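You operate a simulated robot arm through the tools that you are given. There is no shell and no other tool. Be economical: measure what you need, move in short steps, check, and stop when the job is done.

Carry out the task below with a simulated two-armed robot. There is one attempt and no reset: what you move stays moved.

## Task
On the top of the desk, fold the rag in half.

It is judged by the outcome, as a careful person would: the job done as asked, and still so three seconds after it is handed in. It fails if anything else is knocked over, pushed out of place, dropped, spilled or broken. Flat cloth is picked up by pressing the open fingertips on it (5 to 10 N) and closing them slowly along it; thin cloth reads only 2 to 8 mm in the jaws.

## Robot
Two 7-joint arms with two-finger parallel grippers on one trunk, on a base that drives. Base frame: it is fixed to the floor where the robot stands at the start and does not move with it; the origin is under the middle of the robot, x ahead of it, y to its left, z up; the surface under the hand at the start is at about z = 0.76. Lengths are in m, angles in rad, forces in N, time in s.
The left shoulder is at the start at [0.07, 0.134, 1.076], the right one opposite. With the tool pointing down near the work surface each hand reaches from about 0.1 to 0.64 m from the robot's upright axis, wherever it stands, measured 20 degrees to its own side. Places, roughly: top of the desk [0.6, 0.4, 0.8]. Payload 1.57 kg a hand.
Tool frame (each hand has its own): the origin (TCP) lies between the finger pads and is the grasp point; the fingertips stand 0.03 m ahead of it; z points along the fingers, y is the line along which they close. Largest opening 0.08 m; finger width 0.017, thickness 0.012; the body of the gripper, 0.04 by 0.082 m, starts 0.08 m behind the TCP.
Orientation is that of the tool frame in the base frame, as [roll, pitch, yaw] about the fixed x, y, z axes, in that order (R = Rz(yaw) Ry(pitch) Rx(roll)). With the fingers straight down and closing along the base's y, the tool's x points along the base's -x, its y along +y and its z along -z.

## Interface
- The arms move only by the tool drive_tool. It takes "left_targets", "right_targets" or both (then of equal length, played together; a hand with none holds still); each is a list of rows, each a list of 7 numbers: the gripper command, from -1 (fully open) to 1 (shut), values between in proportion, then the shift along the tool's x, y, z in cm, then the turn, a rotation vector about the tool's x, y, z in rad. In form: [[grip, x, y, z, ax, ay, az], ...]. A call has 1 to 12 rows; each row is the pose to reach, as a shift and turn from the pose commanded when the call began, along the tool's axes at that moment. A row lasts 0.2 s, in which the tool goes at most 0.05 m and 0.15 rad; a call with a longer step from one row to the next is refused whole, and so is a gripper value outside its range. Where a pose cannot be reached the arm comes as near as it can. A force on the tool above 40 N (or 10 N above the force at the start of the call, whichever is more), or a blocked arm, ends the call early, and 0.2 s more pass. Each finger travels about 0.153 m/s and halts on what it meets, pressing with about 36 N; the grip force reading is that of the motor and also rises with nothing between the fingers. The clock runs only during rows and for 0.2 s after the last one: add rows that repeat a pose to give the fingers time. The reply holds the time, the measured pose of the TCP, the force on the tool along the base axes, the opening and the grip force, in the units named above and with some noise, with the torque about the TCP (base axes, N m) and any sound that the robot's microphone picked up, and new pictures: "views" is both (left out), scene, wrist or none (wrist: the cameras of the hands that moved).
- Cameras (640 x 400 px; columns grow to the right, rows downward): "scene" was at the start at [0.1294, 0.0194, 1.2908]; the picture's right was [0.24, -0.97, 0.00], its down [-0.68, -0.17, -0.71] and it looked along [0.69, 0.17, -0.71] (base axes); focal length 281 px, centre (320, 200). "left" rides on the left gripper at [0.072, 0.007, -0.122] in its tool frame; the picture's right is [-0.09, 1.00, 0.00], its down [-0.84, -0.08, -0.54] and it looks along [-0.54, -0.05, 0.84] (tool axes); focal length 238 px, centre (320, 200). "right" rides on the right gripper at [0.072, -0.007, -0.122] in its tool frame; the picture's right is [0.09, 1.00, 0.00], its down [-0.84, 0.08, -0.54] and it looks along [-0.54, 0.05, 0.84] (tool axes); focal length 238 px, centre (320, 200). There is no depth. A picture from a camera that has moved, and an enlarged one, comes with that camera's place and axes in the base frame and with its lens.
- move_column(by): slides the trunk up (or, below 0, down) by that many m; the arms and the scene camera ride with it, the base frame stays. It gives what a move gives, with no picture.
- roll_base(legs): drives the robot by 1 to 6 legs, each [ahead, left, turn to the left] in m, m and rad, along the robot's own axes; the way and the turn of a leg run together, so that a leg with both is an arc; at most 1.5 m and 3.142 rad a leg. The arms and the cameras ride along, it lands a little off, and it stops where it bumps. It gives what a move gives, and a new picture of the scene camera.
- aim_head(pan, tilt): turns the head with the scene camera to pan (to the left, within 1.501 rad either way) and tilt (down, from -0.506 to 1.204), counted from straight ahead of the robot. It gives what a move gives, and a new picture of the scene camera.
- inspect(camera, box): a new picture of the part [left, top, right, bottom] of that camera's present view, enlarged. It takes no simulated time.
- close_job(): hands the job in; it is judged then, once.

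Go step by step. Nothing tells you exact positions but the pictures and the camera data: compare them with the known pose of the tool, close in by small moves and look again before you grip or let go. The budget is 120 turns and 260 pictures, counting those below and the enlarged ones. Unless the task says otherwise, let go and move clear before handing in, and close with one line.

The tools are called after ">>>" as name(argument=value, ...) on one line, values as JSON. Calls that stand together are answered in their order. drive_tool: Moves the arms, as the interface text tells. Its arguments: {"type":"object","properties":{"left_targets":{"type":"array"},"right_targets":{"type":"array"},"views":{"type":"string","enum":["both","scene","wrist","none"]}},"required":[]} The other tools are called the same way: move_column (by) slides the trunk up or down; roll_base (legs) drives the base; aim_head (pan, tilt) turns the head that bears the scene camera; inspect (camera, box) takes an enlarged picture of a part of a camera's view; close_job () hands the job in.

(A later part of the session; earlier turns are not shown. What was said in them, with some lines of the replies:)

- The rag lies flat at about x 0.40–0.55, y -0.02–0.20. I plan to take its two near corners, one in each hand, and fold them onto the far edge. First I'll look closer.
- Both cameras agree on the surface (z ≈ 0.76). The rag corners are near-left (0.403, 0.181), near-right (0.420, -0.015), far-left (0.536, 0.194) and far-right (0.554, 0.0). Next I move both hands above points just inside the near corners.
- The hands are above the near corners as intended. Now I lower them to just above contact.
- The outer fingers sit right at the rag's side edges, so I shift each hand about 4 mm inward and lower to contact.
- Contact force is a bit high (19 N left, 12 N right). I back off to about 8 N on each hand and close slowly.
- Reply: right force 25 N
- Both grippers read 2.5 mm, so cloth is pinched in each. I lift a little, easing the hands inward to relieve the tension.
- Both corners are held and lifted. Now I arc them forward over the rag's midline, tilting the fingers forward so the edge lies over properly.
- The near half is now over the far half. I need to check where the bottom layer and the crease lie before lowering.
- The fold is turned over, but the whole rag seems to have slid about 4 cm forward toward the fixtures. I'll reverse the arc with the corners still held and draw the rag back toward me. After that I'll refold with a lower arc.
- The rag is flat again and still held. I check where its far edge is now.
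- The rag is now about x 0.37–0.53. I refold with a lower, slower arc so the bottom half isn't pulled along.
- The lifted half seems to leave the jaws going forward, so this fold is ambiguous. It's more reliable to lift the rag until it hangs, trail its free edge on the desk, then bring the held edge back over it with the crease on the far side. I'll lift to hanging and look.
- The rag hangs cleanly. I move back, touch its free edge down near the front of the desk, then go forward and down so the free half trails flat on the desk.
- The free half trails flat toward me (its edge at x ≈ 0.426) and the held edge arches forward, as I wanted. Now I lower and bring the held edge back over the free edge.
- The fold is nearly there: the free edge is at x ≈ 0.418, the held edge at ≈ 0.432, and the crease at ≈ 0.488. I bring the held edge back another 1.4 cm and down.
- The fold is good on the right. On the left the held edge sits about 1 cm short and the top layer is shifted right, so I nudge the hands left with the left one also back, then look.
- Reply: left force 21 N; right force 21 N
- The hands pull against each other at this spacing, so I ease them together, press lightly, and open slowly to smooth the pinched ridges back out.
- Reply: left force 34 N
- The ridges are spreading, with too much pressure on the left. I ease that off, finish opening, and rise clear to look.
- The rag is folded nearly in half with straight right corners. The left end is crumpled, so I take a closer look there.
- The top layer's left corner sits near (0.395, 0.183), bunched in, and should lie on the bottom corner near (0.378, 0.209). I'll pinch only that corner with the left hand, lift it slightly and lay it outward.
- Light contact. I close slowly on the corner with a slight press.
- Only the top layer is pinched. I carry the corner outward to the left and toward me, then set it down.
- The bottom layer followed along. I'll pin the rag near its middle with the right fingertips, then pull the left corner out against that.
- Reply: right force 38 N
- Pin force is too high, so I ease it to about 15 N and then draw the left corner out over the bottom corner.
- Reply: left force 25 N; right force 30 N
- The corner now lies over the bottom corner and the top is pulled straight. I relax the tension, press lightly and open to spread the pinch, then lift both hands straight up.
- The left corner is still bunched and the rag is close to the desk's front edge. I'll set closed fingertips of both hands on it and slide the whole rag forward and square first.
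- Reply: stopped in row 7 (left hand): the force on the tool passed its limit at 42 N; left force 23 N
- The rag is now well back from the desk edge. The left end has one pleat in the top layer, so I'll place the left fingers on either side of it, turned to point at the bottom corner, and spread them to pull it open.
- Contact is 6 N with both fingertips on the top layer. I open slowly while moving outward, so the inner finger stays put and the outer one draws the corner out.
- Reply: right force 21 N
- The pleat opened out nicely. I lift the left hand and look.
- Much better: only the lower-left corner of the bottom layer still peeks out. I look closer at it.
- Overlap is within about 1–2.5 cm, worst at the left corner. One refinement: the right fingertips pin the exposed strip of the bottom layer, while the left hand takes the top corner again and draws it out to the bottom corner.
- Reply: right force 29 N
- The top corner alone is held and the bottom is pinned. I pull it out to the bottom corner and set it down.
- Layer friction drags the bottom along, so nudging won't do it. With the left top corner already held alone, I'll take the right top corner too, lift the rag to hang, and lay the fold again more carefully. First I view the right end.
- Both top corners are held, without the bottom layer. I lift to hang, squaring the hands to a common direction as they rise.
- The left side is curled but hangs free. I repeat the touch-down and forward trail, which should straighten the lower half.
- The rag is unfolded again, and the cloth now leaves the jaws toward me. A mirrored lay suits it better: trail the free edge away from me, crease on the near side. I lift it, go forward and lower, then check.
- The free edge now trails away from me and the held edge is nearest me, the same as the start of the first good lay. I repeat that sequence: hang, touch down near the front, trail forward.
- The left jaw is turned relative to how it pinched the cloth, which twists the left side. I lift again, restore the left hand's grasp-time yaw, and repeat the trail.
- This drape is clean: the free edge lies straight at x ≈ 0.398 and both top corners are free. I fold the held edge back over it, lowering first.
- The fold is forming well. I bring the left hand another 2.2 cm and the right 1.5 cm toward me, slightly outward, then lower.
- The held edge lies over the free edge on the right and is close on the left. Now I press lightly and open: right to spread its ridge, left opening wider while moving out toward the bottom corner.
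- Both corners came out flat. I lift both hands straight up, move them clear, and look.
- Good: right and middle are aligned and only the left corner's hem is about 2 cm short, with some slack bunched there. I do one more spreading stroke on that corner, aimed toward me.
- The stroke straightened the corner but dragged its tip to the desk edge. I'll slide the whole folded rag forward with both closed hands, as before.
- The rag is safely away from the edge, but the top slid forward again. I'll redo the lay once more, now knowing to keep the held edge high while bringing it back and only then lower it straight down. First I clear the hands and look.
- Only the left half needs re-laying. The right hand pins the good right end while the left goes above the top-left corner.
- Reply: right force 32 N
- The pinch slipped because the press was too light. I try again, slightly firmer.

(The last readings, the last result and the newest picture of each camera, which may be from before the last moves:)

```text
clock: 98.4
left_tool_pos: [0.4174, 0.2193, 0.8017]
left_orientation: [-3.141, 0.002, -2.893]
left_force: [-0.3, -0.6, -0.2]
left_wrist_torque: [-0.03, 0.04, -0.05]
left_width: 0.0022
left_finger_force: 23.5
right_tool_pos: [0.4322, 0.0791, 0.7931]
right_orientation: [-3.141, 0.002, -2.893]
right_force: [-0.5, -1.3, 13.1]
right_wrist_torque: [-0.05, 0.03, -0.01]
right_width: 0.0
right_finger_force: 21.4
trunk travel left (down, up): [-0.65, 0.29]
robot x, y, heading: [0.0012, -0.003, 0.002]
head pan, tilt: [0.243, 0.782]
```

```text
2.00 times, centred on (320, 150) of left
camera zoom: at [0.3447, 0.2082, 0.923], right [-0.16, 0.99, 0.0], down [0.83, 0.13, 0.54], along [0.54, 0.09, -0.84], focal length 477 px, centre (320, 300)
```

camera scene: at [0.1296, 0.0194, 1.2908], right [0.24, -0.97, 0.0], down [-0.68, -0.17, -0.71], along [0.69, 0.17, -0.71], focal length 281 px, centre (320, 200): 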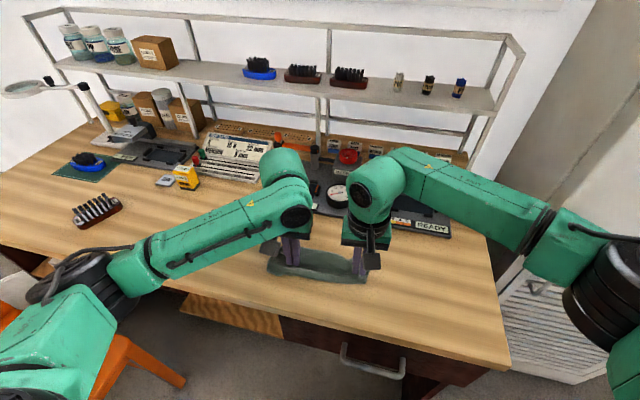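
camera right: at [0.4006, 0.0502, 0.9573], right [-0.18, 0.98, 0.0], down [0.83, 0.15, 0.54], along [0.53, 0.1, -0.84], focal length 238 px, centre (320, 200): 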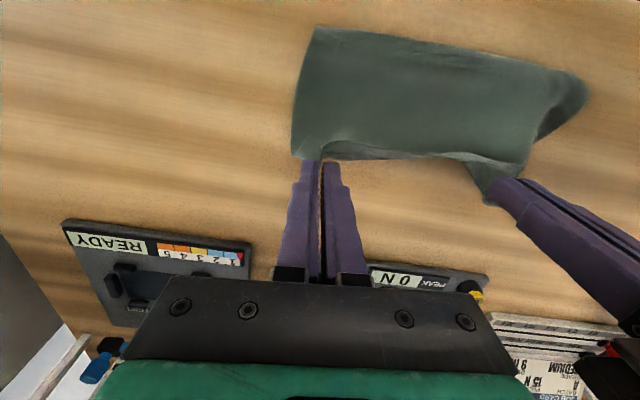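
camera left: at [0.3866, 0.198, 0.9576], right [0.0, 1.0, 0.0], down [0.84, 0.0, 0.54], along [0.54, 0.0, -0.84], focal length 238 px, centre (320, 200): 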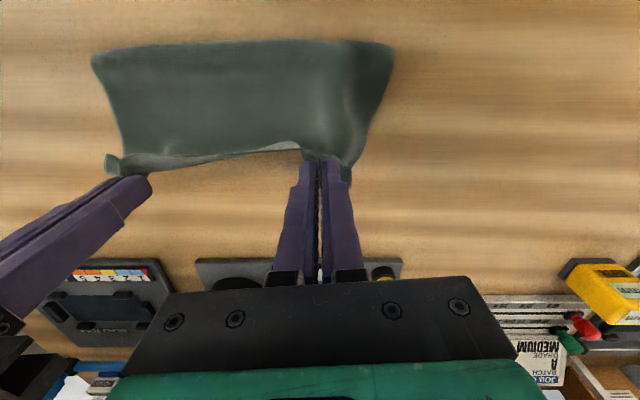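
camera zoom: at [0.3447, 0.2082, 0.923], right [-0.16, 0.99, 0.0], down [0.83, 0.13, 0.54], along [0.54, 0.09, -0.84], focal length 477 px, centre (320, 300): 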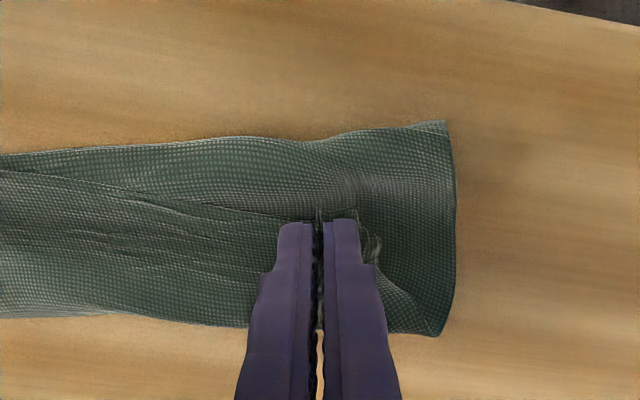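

Now the top layer is held. I lift it high first, carry it back about 3 cm over the free edge, then lower straight down.

>>> drive_tool(left_targets=[[1, -0.3, 0, -1, 0, 0, 0], [1, -0.3, 0, -2.2, 0, 0, 0], [1, 0, 0.1, -3.2, 0, 0, 0], [1, 0.6, 0.3, -3.4, 0, 0, 0], [1, 1.2, 0.6, -3.4, 0, 0, 0], [1, 1.8, 0.9, -3.2, 0, 0, 0], [1, 2.4, 1.1, -2.8, 0, 0, 0], [1, 2.86, 1.3, -2.2, 0, 0, 0], [1, 2.86, 1.3, -1.2, 0, 0, 0], [1, 2.86, 1.3, -0.2, 0, 0, 0], [1, 2.86, 1.3, 0.4, 0, 0, 0], [1, 2.86, 1.3, 0.4, 0, 0, 0]], views="none")

>>> inspect(camera="left", box=[100, 50, 480, 270])

>>> inspect(camera="scene", box=[235, 215, 375, 310])

```text
clock: 101.0
left_tool_pos: [0.3864, 0.2255, 0.7972]
left_orientation: [3.14, 0.003, -2.891]
left_force: [3.6, -8.2, 3.3]
left_wrist_torque: [-0.3, -0.1, -0.02]
left_width: 0.0024
left_finger_force: 23.8
right_tool_pos: [0.4334, 0.0785, 0.7942]
right_orientation: [-3.139, 0.002, -2.893]
right_force: [-0.3, 8.1, 14.0]
right_wrist_torque: [0.21, 0.06, -0.01]
right_width: 0.0
right_finger_force: 21.5
trunk travel left (down, up): [-0.65, 0.29]
robot x, y, heading: [-0.0012, -0.0007, 0.001]
head pan, tilt: [0.243, 0.782]
```

```text
1.68 times, centred on (290, 160) of left
camera zoom: at [0.3143, 0.2136, 0.9195], right [-0.16, 0.99, 0.0], down [0.83, 0.13, 0.55], along [0.54, 0.08, -0.84], focal length 401 px, centre (370, 267)
```

zoom: 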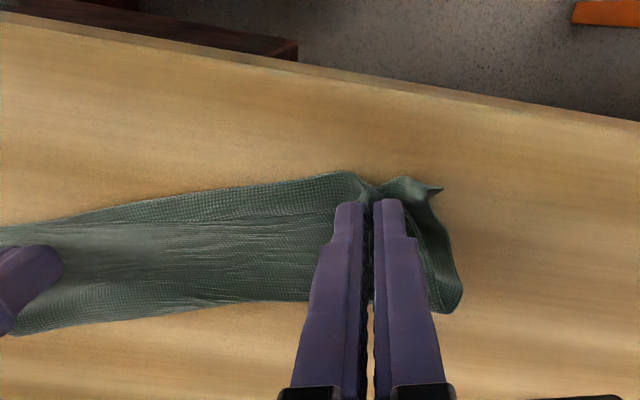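

```text
4.21 times, centred on (305, 262) of scene
camera zoom: at [0.1269, 0.0189, 1.2911], right [0.24, -0.97, 0.0], down [-0.68, -0.17, -0.71], along [0.69, 0.17, -0.7], focal length 1184 px, centre (383, -63)
```

zoom: 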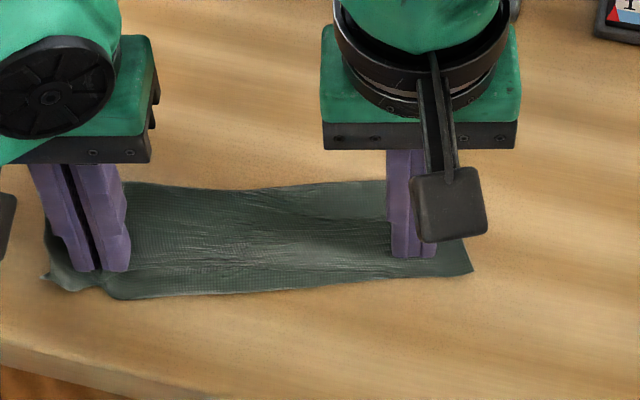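

Now the held edge lies right on the free edge at the left too. I ease the tension, press lightly, and open outward to spread the pinch.

>>> drive_tool(left_targets=[[1, 0, -0.3, 0, 0, 0, 0], [1, 0, -0.3, 0.25, 0, 0, 0], [0.9, 0, -0.2, 0.32, 0, 0, 0], [0.8, 0, 0, 0.35, 0, 0, 0], [0.7, 0, 0.2, 0.35, 0, 0, 0], [0.6, 0, 0.4, 0.35, 0, 0, 0], [0.5, 0, 0.6, 0.35, 0, 0, 0], [0.4, 0, 0.8, 0.35, 0, 0, 0], [0.3, 0, 1.0, 0.35, 0, 0, 0], [0.2, 0, 1.2, 0.35, 0, 0, 0], [0.2, 0, 1.2, 0.35, 0, 0, 0]], views="none")

>>> inspect(camera="left", box=[100, 50, 480, 270])

```text
clock: 103.4
left_tool_pos: [0.3835, 0.2367, 0.7937]
left_orientation: [-3.142, 0.005, -2.891]
left_force: [-0.3, 0.0, 2.7]
left_wrist_torque: [-0.04, -0.08, -0.02]
left_width: 0.0289
left_finger_force: 0.0
right_tool_pos: [0.4332, 0.0791, 0.7925]
right_orientation: [3.141, 0.002, -2.894]
right_force: [0.5, 1.1, 14.9]
right_wrist_torque: [-0.03, 0.0, -0.05]
right_width: 0.0001
right_finger_force: 21.5
trunk travel left (down, up): [-0.65, 0.29]
robot x, y, heading: [-0.0011, -0.0042, 0.0]
head pan, tilt: [0.243, 0.782]
```

```text
1.68 times, centred on (290, 160) of left
camera zoom: at [0.3106, 0.2257, 0.9165], right [-0.16, 0.99, 0.0], down [0.83, 0.13, 0.55], along [0.54, 0.08, -0.84], focal length 401 px, centre (370, 267)
```

zoom: 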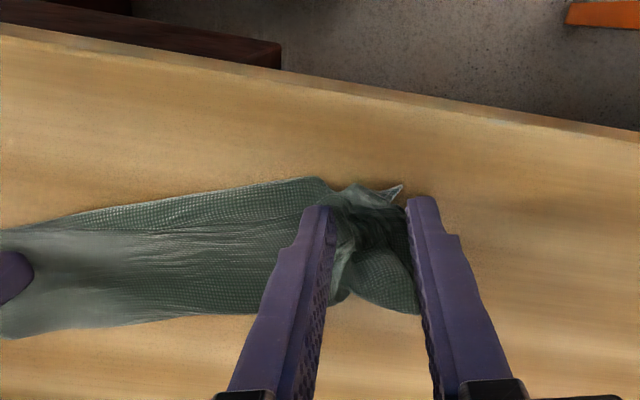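

>>> drive_tool(left_targets=[[0.2, 0, 0, -1, 0, 0, 0], [0.2, 0, 0, -4, 0, 0, 0], [0.2, 0, 1, -8, 0, 0, 0], [0.2, 0, 4, -9, 0, 0, 0], [0.2, 0, 7, -9, 0, 0, 0]], right_targets=[[1, 0, 0, -1, 0, 0, 0], [1, 0, 0, -4, 0, 0, 0], [1, 0, -3, -8, 0, 0, 0], [1, 0, -6, -9, 0, 0, 0], [1, 0, -9, -9, 0, 0, 0]], views="none")

>>> inspect(camera="scene", box=[235, 215, 375, 310])

>>> inspect(camera="left", box=[60, 50, 360, 240])

```text
clock: 104.6
left_tool_pos: [0.3652, 0.3052, 0.8783]
left_orientation: [3.141, 0.004, -2.894]
left_force: [0.5, 0.4, -0.1]
left_wrist_torque: [-0.03, 0.0, -0.01]
left_width: 0.0319
left_finger_force: 0.1
right_tool_pos: [0.4569, -0.0072, 0.8821]
right_orientation: [-3.14, 0.0, -2.893]
right_force: [-0.2, -0.7, -0.8]
right_wrist_torque: [0.02, -0.01, 0.02]
right_width: 0.0
right_finger_force: 21.0
trunk travel left (down, up): [-0.65, 0.29]
robot x, y, heading: [0.001, -0.0016, 0.0]
head pan, tilt: [0.243, 0.782]
```

```text
4.21 times, centred on (305, 262) of scene
camera zoom: at [0.1287, 0.0188, 1.2908], right [0.24, -0.97, 0.0], down [-0.68, -0.17, -0.71], along [0.69, 0.17, -0.7], focal length 1184 px, centre (383, -63)
```

zoom: 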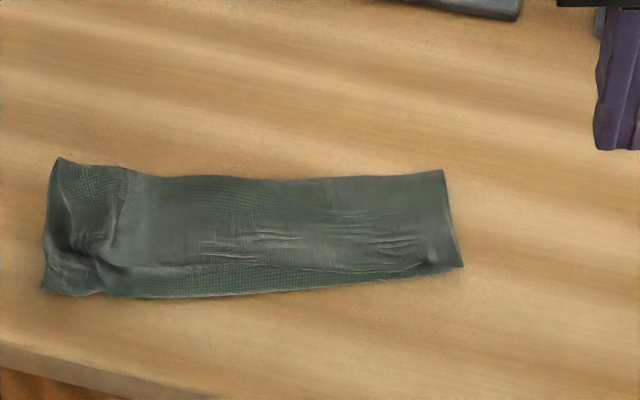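

```text
2.11 times, centred on (210, 145) of left
camera zoom: at [0.292, 0.2939, 1.0012], right [-0.16, 0.99, 0.0], down [0.83, 0.13, 0.54], along [0.54, 0.08, -0.84], focal length 502 px, centre (552, 316)
```

zoom: 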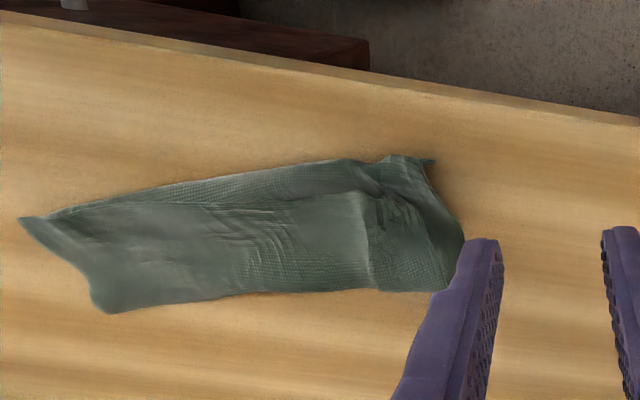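

The fold is now well aligned along its whole length, with only a small crumple at the left corner. I zoom in on it.

>>> inspect(camera="scene", box=[238, 245, 290, 290])

>>> inspect(camera="left", box=[200, 105, 300, 200])

```text
8.89 times, centred on (264, 268) of scene
camera zoom: at [0.1287, 0.0188, 1.2908], right [0.24, -0.97, 0.0], down [-0.68, -0.17, -0.71], along [0.69, 0.17, -0.7], focal length 2500 px, centre (818, -400)
```

zoom: 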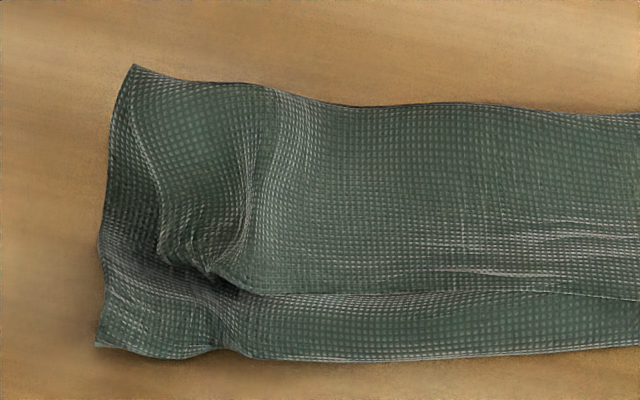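

```text
4.21 times, centred on (250, 152) of left
camera zoom: at [0.292, 0.2939, 1.0012], right [-0.16, 0.99, 0.0], down [0.83, 0.13, 0.54], along [0.54, 0.08, -0.84], focal length 1004 px, centre (615, 400)
```

zoom: 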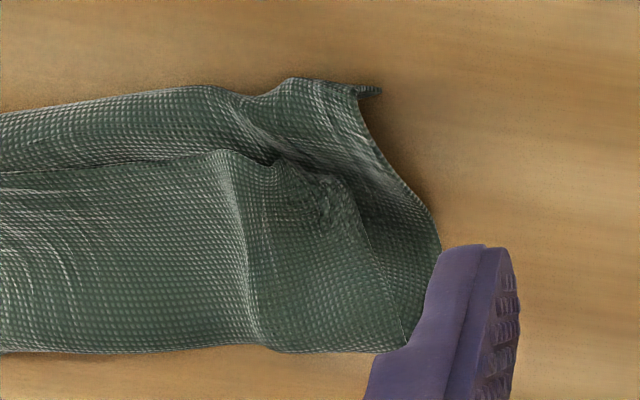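

One more short diagonal spreading stroke on that corner, this time with both fingertips on the cloth, as in the stroke that worked.

>>> drive_tool(left_targets=[[0.4, -0.5, -2, 0, 0, 0, -0.1], [0.55, -1, -4, 1, 0, 0, -0.2], [0.55, -1.5, -6, 2, 0, 0, -0.3], [0.55, -2, -8, 3, 0, 0, -0.4], [0.55, -2.38, -9.19, 4.5, 0, 0, -0.5], [0.55, -2.38, -9.19, 6.6, 0, 0, -0.5], [0.55, -2.38, -9.19, 6.6, 0, 0, -0.5]], views="none")

>>> inspect(camera="left", box=[160, 50, 480, 250])

```text
clock: 106.2
left_tool_pos: [0.4129, 0.2231, 0.8147]
left_orientation: [-3.139, 0.004, -2.391]
left_force: [0.2, 0.3, 0.1]
left_wrist_torque: [-0.01, 0.02, 0.0]
left_width: 0.0178
left_finger_force: 0.0
right_tool_pos: [0.4588, -0.0072, 0.881]
right_orientation: [-3.14, -0.001, -2.896]
right_force: [-0.6, 0.0, 0.4]
right_wrist_torque: [-0.03, -0.01, 0.0]
right_width: 0.0001
right_finger_force: 21.6
trunk travel left (down, up): [-0.65, 0.29]
robot x, y, heading: [0.0002, -0.0031, 0.001]
head pan, tilt: [0.243, 0.782]
```

```text
2.00 times, centred on (320, 150) of left
camera zoom: at [0.3556, 0.1786, 0.9375], right [-0.61, 0.79, 0.0], down [0.66, 0.51, 0.54], along [0.43, 0.33, -0.84], focal length 477 px, centre (320, 300)
```

zoom: 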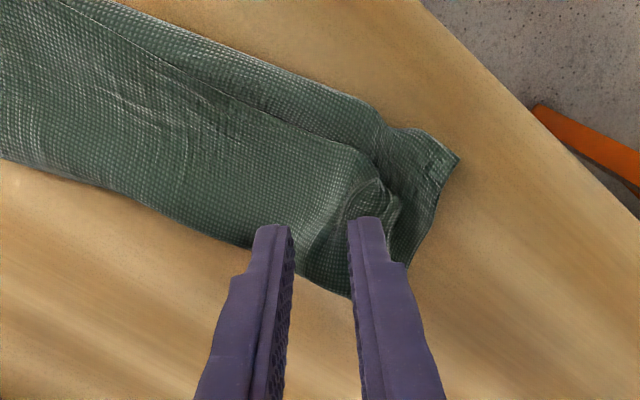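

>>> drive_tool(left_targets=[[0.55, 0.2, -0.3, 1.0, 0, 0, 0], [0.55, 0.2, -0.3, 1.8, 0, 0, 0], [0.55, 0.2, -0.3, 2.15, 0, 0, 0], [0.55, 0.2, -0.3, 2.2, 0, 0, 0], [0.45, 0.2, 0, 2.2, 0, 0, 0], [0.35, 0.2, 0.3, 2.2, 0, 0, 0], [0.25, 0.2, 0.6, 2.2, 0, 0, 0], [0.15, 0.2, 0.9, 2.2, 0, 0, 0], [0.05, 0.2, 1.2, 2.2, 0, 0, 0], [-0.05, 0.2, 1.5, 2.2, 0, 0, 0], [-0.1, 0.2, 1.6, 2.2, 0, 0, 0]], views="none")

>>> inspect(camera="left", box=[160, 50, 480, 250])

```text
clock: 108.6
left_tool_pos: [0.4016, 0.2315, 0.7949]
left_orientation: [-3.14, 0.001, -2.393]
left_force: [0.5, -0.3, -0.2]
left_wrist_torque: [0.01, -0.01, 0.02]
left_width: 0.0439
left_finger_force: 0.0
right_tool_pos: [0.4567, -0.0075, 0.8807]
right_orientation: [-3.14, 0.0, -2.896]
right_force: [-0.2, -0.1, -1.0]
right_wrist_torque: [-0.01, -0.03, -0.03]
right_width: 0.0
right_finger_force: 21.7
trunk travel left (down, up): [-0.65, 0.29]
robot x, y, heading: [-0.0049, -0.0016, -0.001]
head pan, tilt: [0.243, 0.782]
```

```text
2.00 times, centred on (320, 150) of left
camera zoom: at [0.3427, 0.1882, 0.917], right [-0.61, 0.79, 0.0], down [0.66, 0.51, 0.54], along [0.43, 0.33, -0.84], focal length 477 px, centre (320, 300)
```

zoom: 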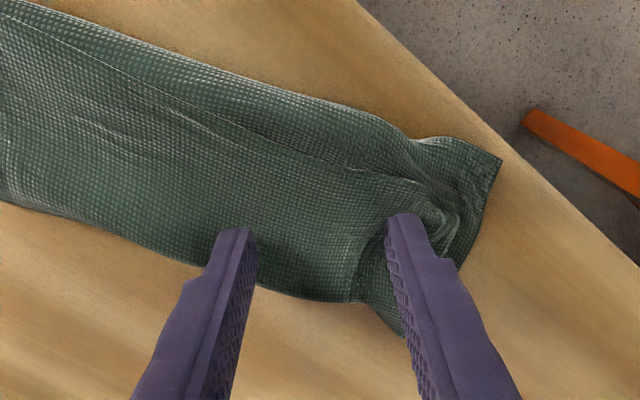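

The remaining crumple is only about a centimetre at the tip, and more strokes risk disturbing a good fold. I lift clear and check the result.

>>> drive_tool(left_targets=[[-0.1, 0, 0, -1, 0, 0, 0], [-0.1, 0, 0, -4, 0, 0, 0], [-0.1, 0, 0, -8, 0, 0, 0], [-0.1, -2, 3, -11, 0, 0, 0], [-0.1, -5, 6, -13, 0, 0, 0], [-0.1, -8, 8, -13, 0, 0, 0]], right_targets=[[1, 0, -2, -1, 0, 0, 0], [1, 0, -4, -2, 0, 0, 0], [1, 0, -6, -3, 0, 0, 0], [1, 0, -8, -4, 0, 0, 0], [1, 0, -8, -4, 0, 0, 0], [1, 0, -8, -4, 0, 0, 0]], views="scene")

>>> inspect(camera="scene", box=[235, 215, 375, 310])

```text
clock: 110.0
left_tool_pos: [0.4051, 0.3475, 0.9246]
left_orientation: [-3.14, 0.003, -2.394]
left_force: [0.3, 0.5, 0.2]
left_wrist_torque: [-0.02, 0.02, 0.01]
left_width: 0.0439
left_finger_force: 0.1
right_tool_pos: [0.4759, -0.0866, 0.9226]
right_orientation: [-3.14, 0.0, -2.895]
right_force: [-1.4, 0.0, 0.0]
right_wrist_torque: [0.01, 0.01, 0.03]
right_width: 0.0
right_finger_force: 21.4
trunk travel left (down, up): [-0.65, 0.29]
robot x, y, heading: [-0.0031, -0.0016, 0.0]
head pan, tilt: [0.243, 0.782]
camera scene: at [0.1295, 0.0201, 1.2907], right [0.24, -0.97, 0.0], down [-0.68, -0.17, -0.71], along [0.69, 0.17, -0.71], focal length 281 px, centre (320, 200)
```

scene: 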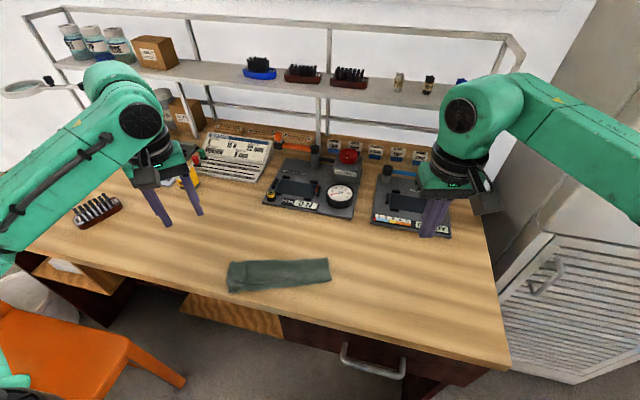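

```text
4.21 times, centred on (305, 262) of scene
camera zoom: at [0.1295, 0.0201, 1.2907], right [0.24, -0.97, 0.0], down [-0.68, -0.17, -0.71], along [0.69, 0.17, -0.71], focal length 1184 px, centre (383, -63)
```

zoom: 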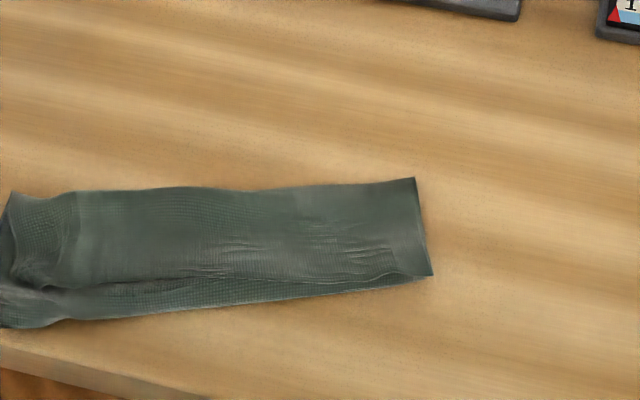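

The rag lies folded in half on the desk, held edge on free edge to within about 1–2 cm. It is clear of the desk edge, nothing else has moved, and both hands are away from it, so I hand it in.

>>> close_job()

```text
The job is handed in.
```

The rag is folded in half on the desk. Its edges meet on the right but are about 1–2 cm apart at the left corner, where about a centimetre is still crumpled. Nothing else was moved.
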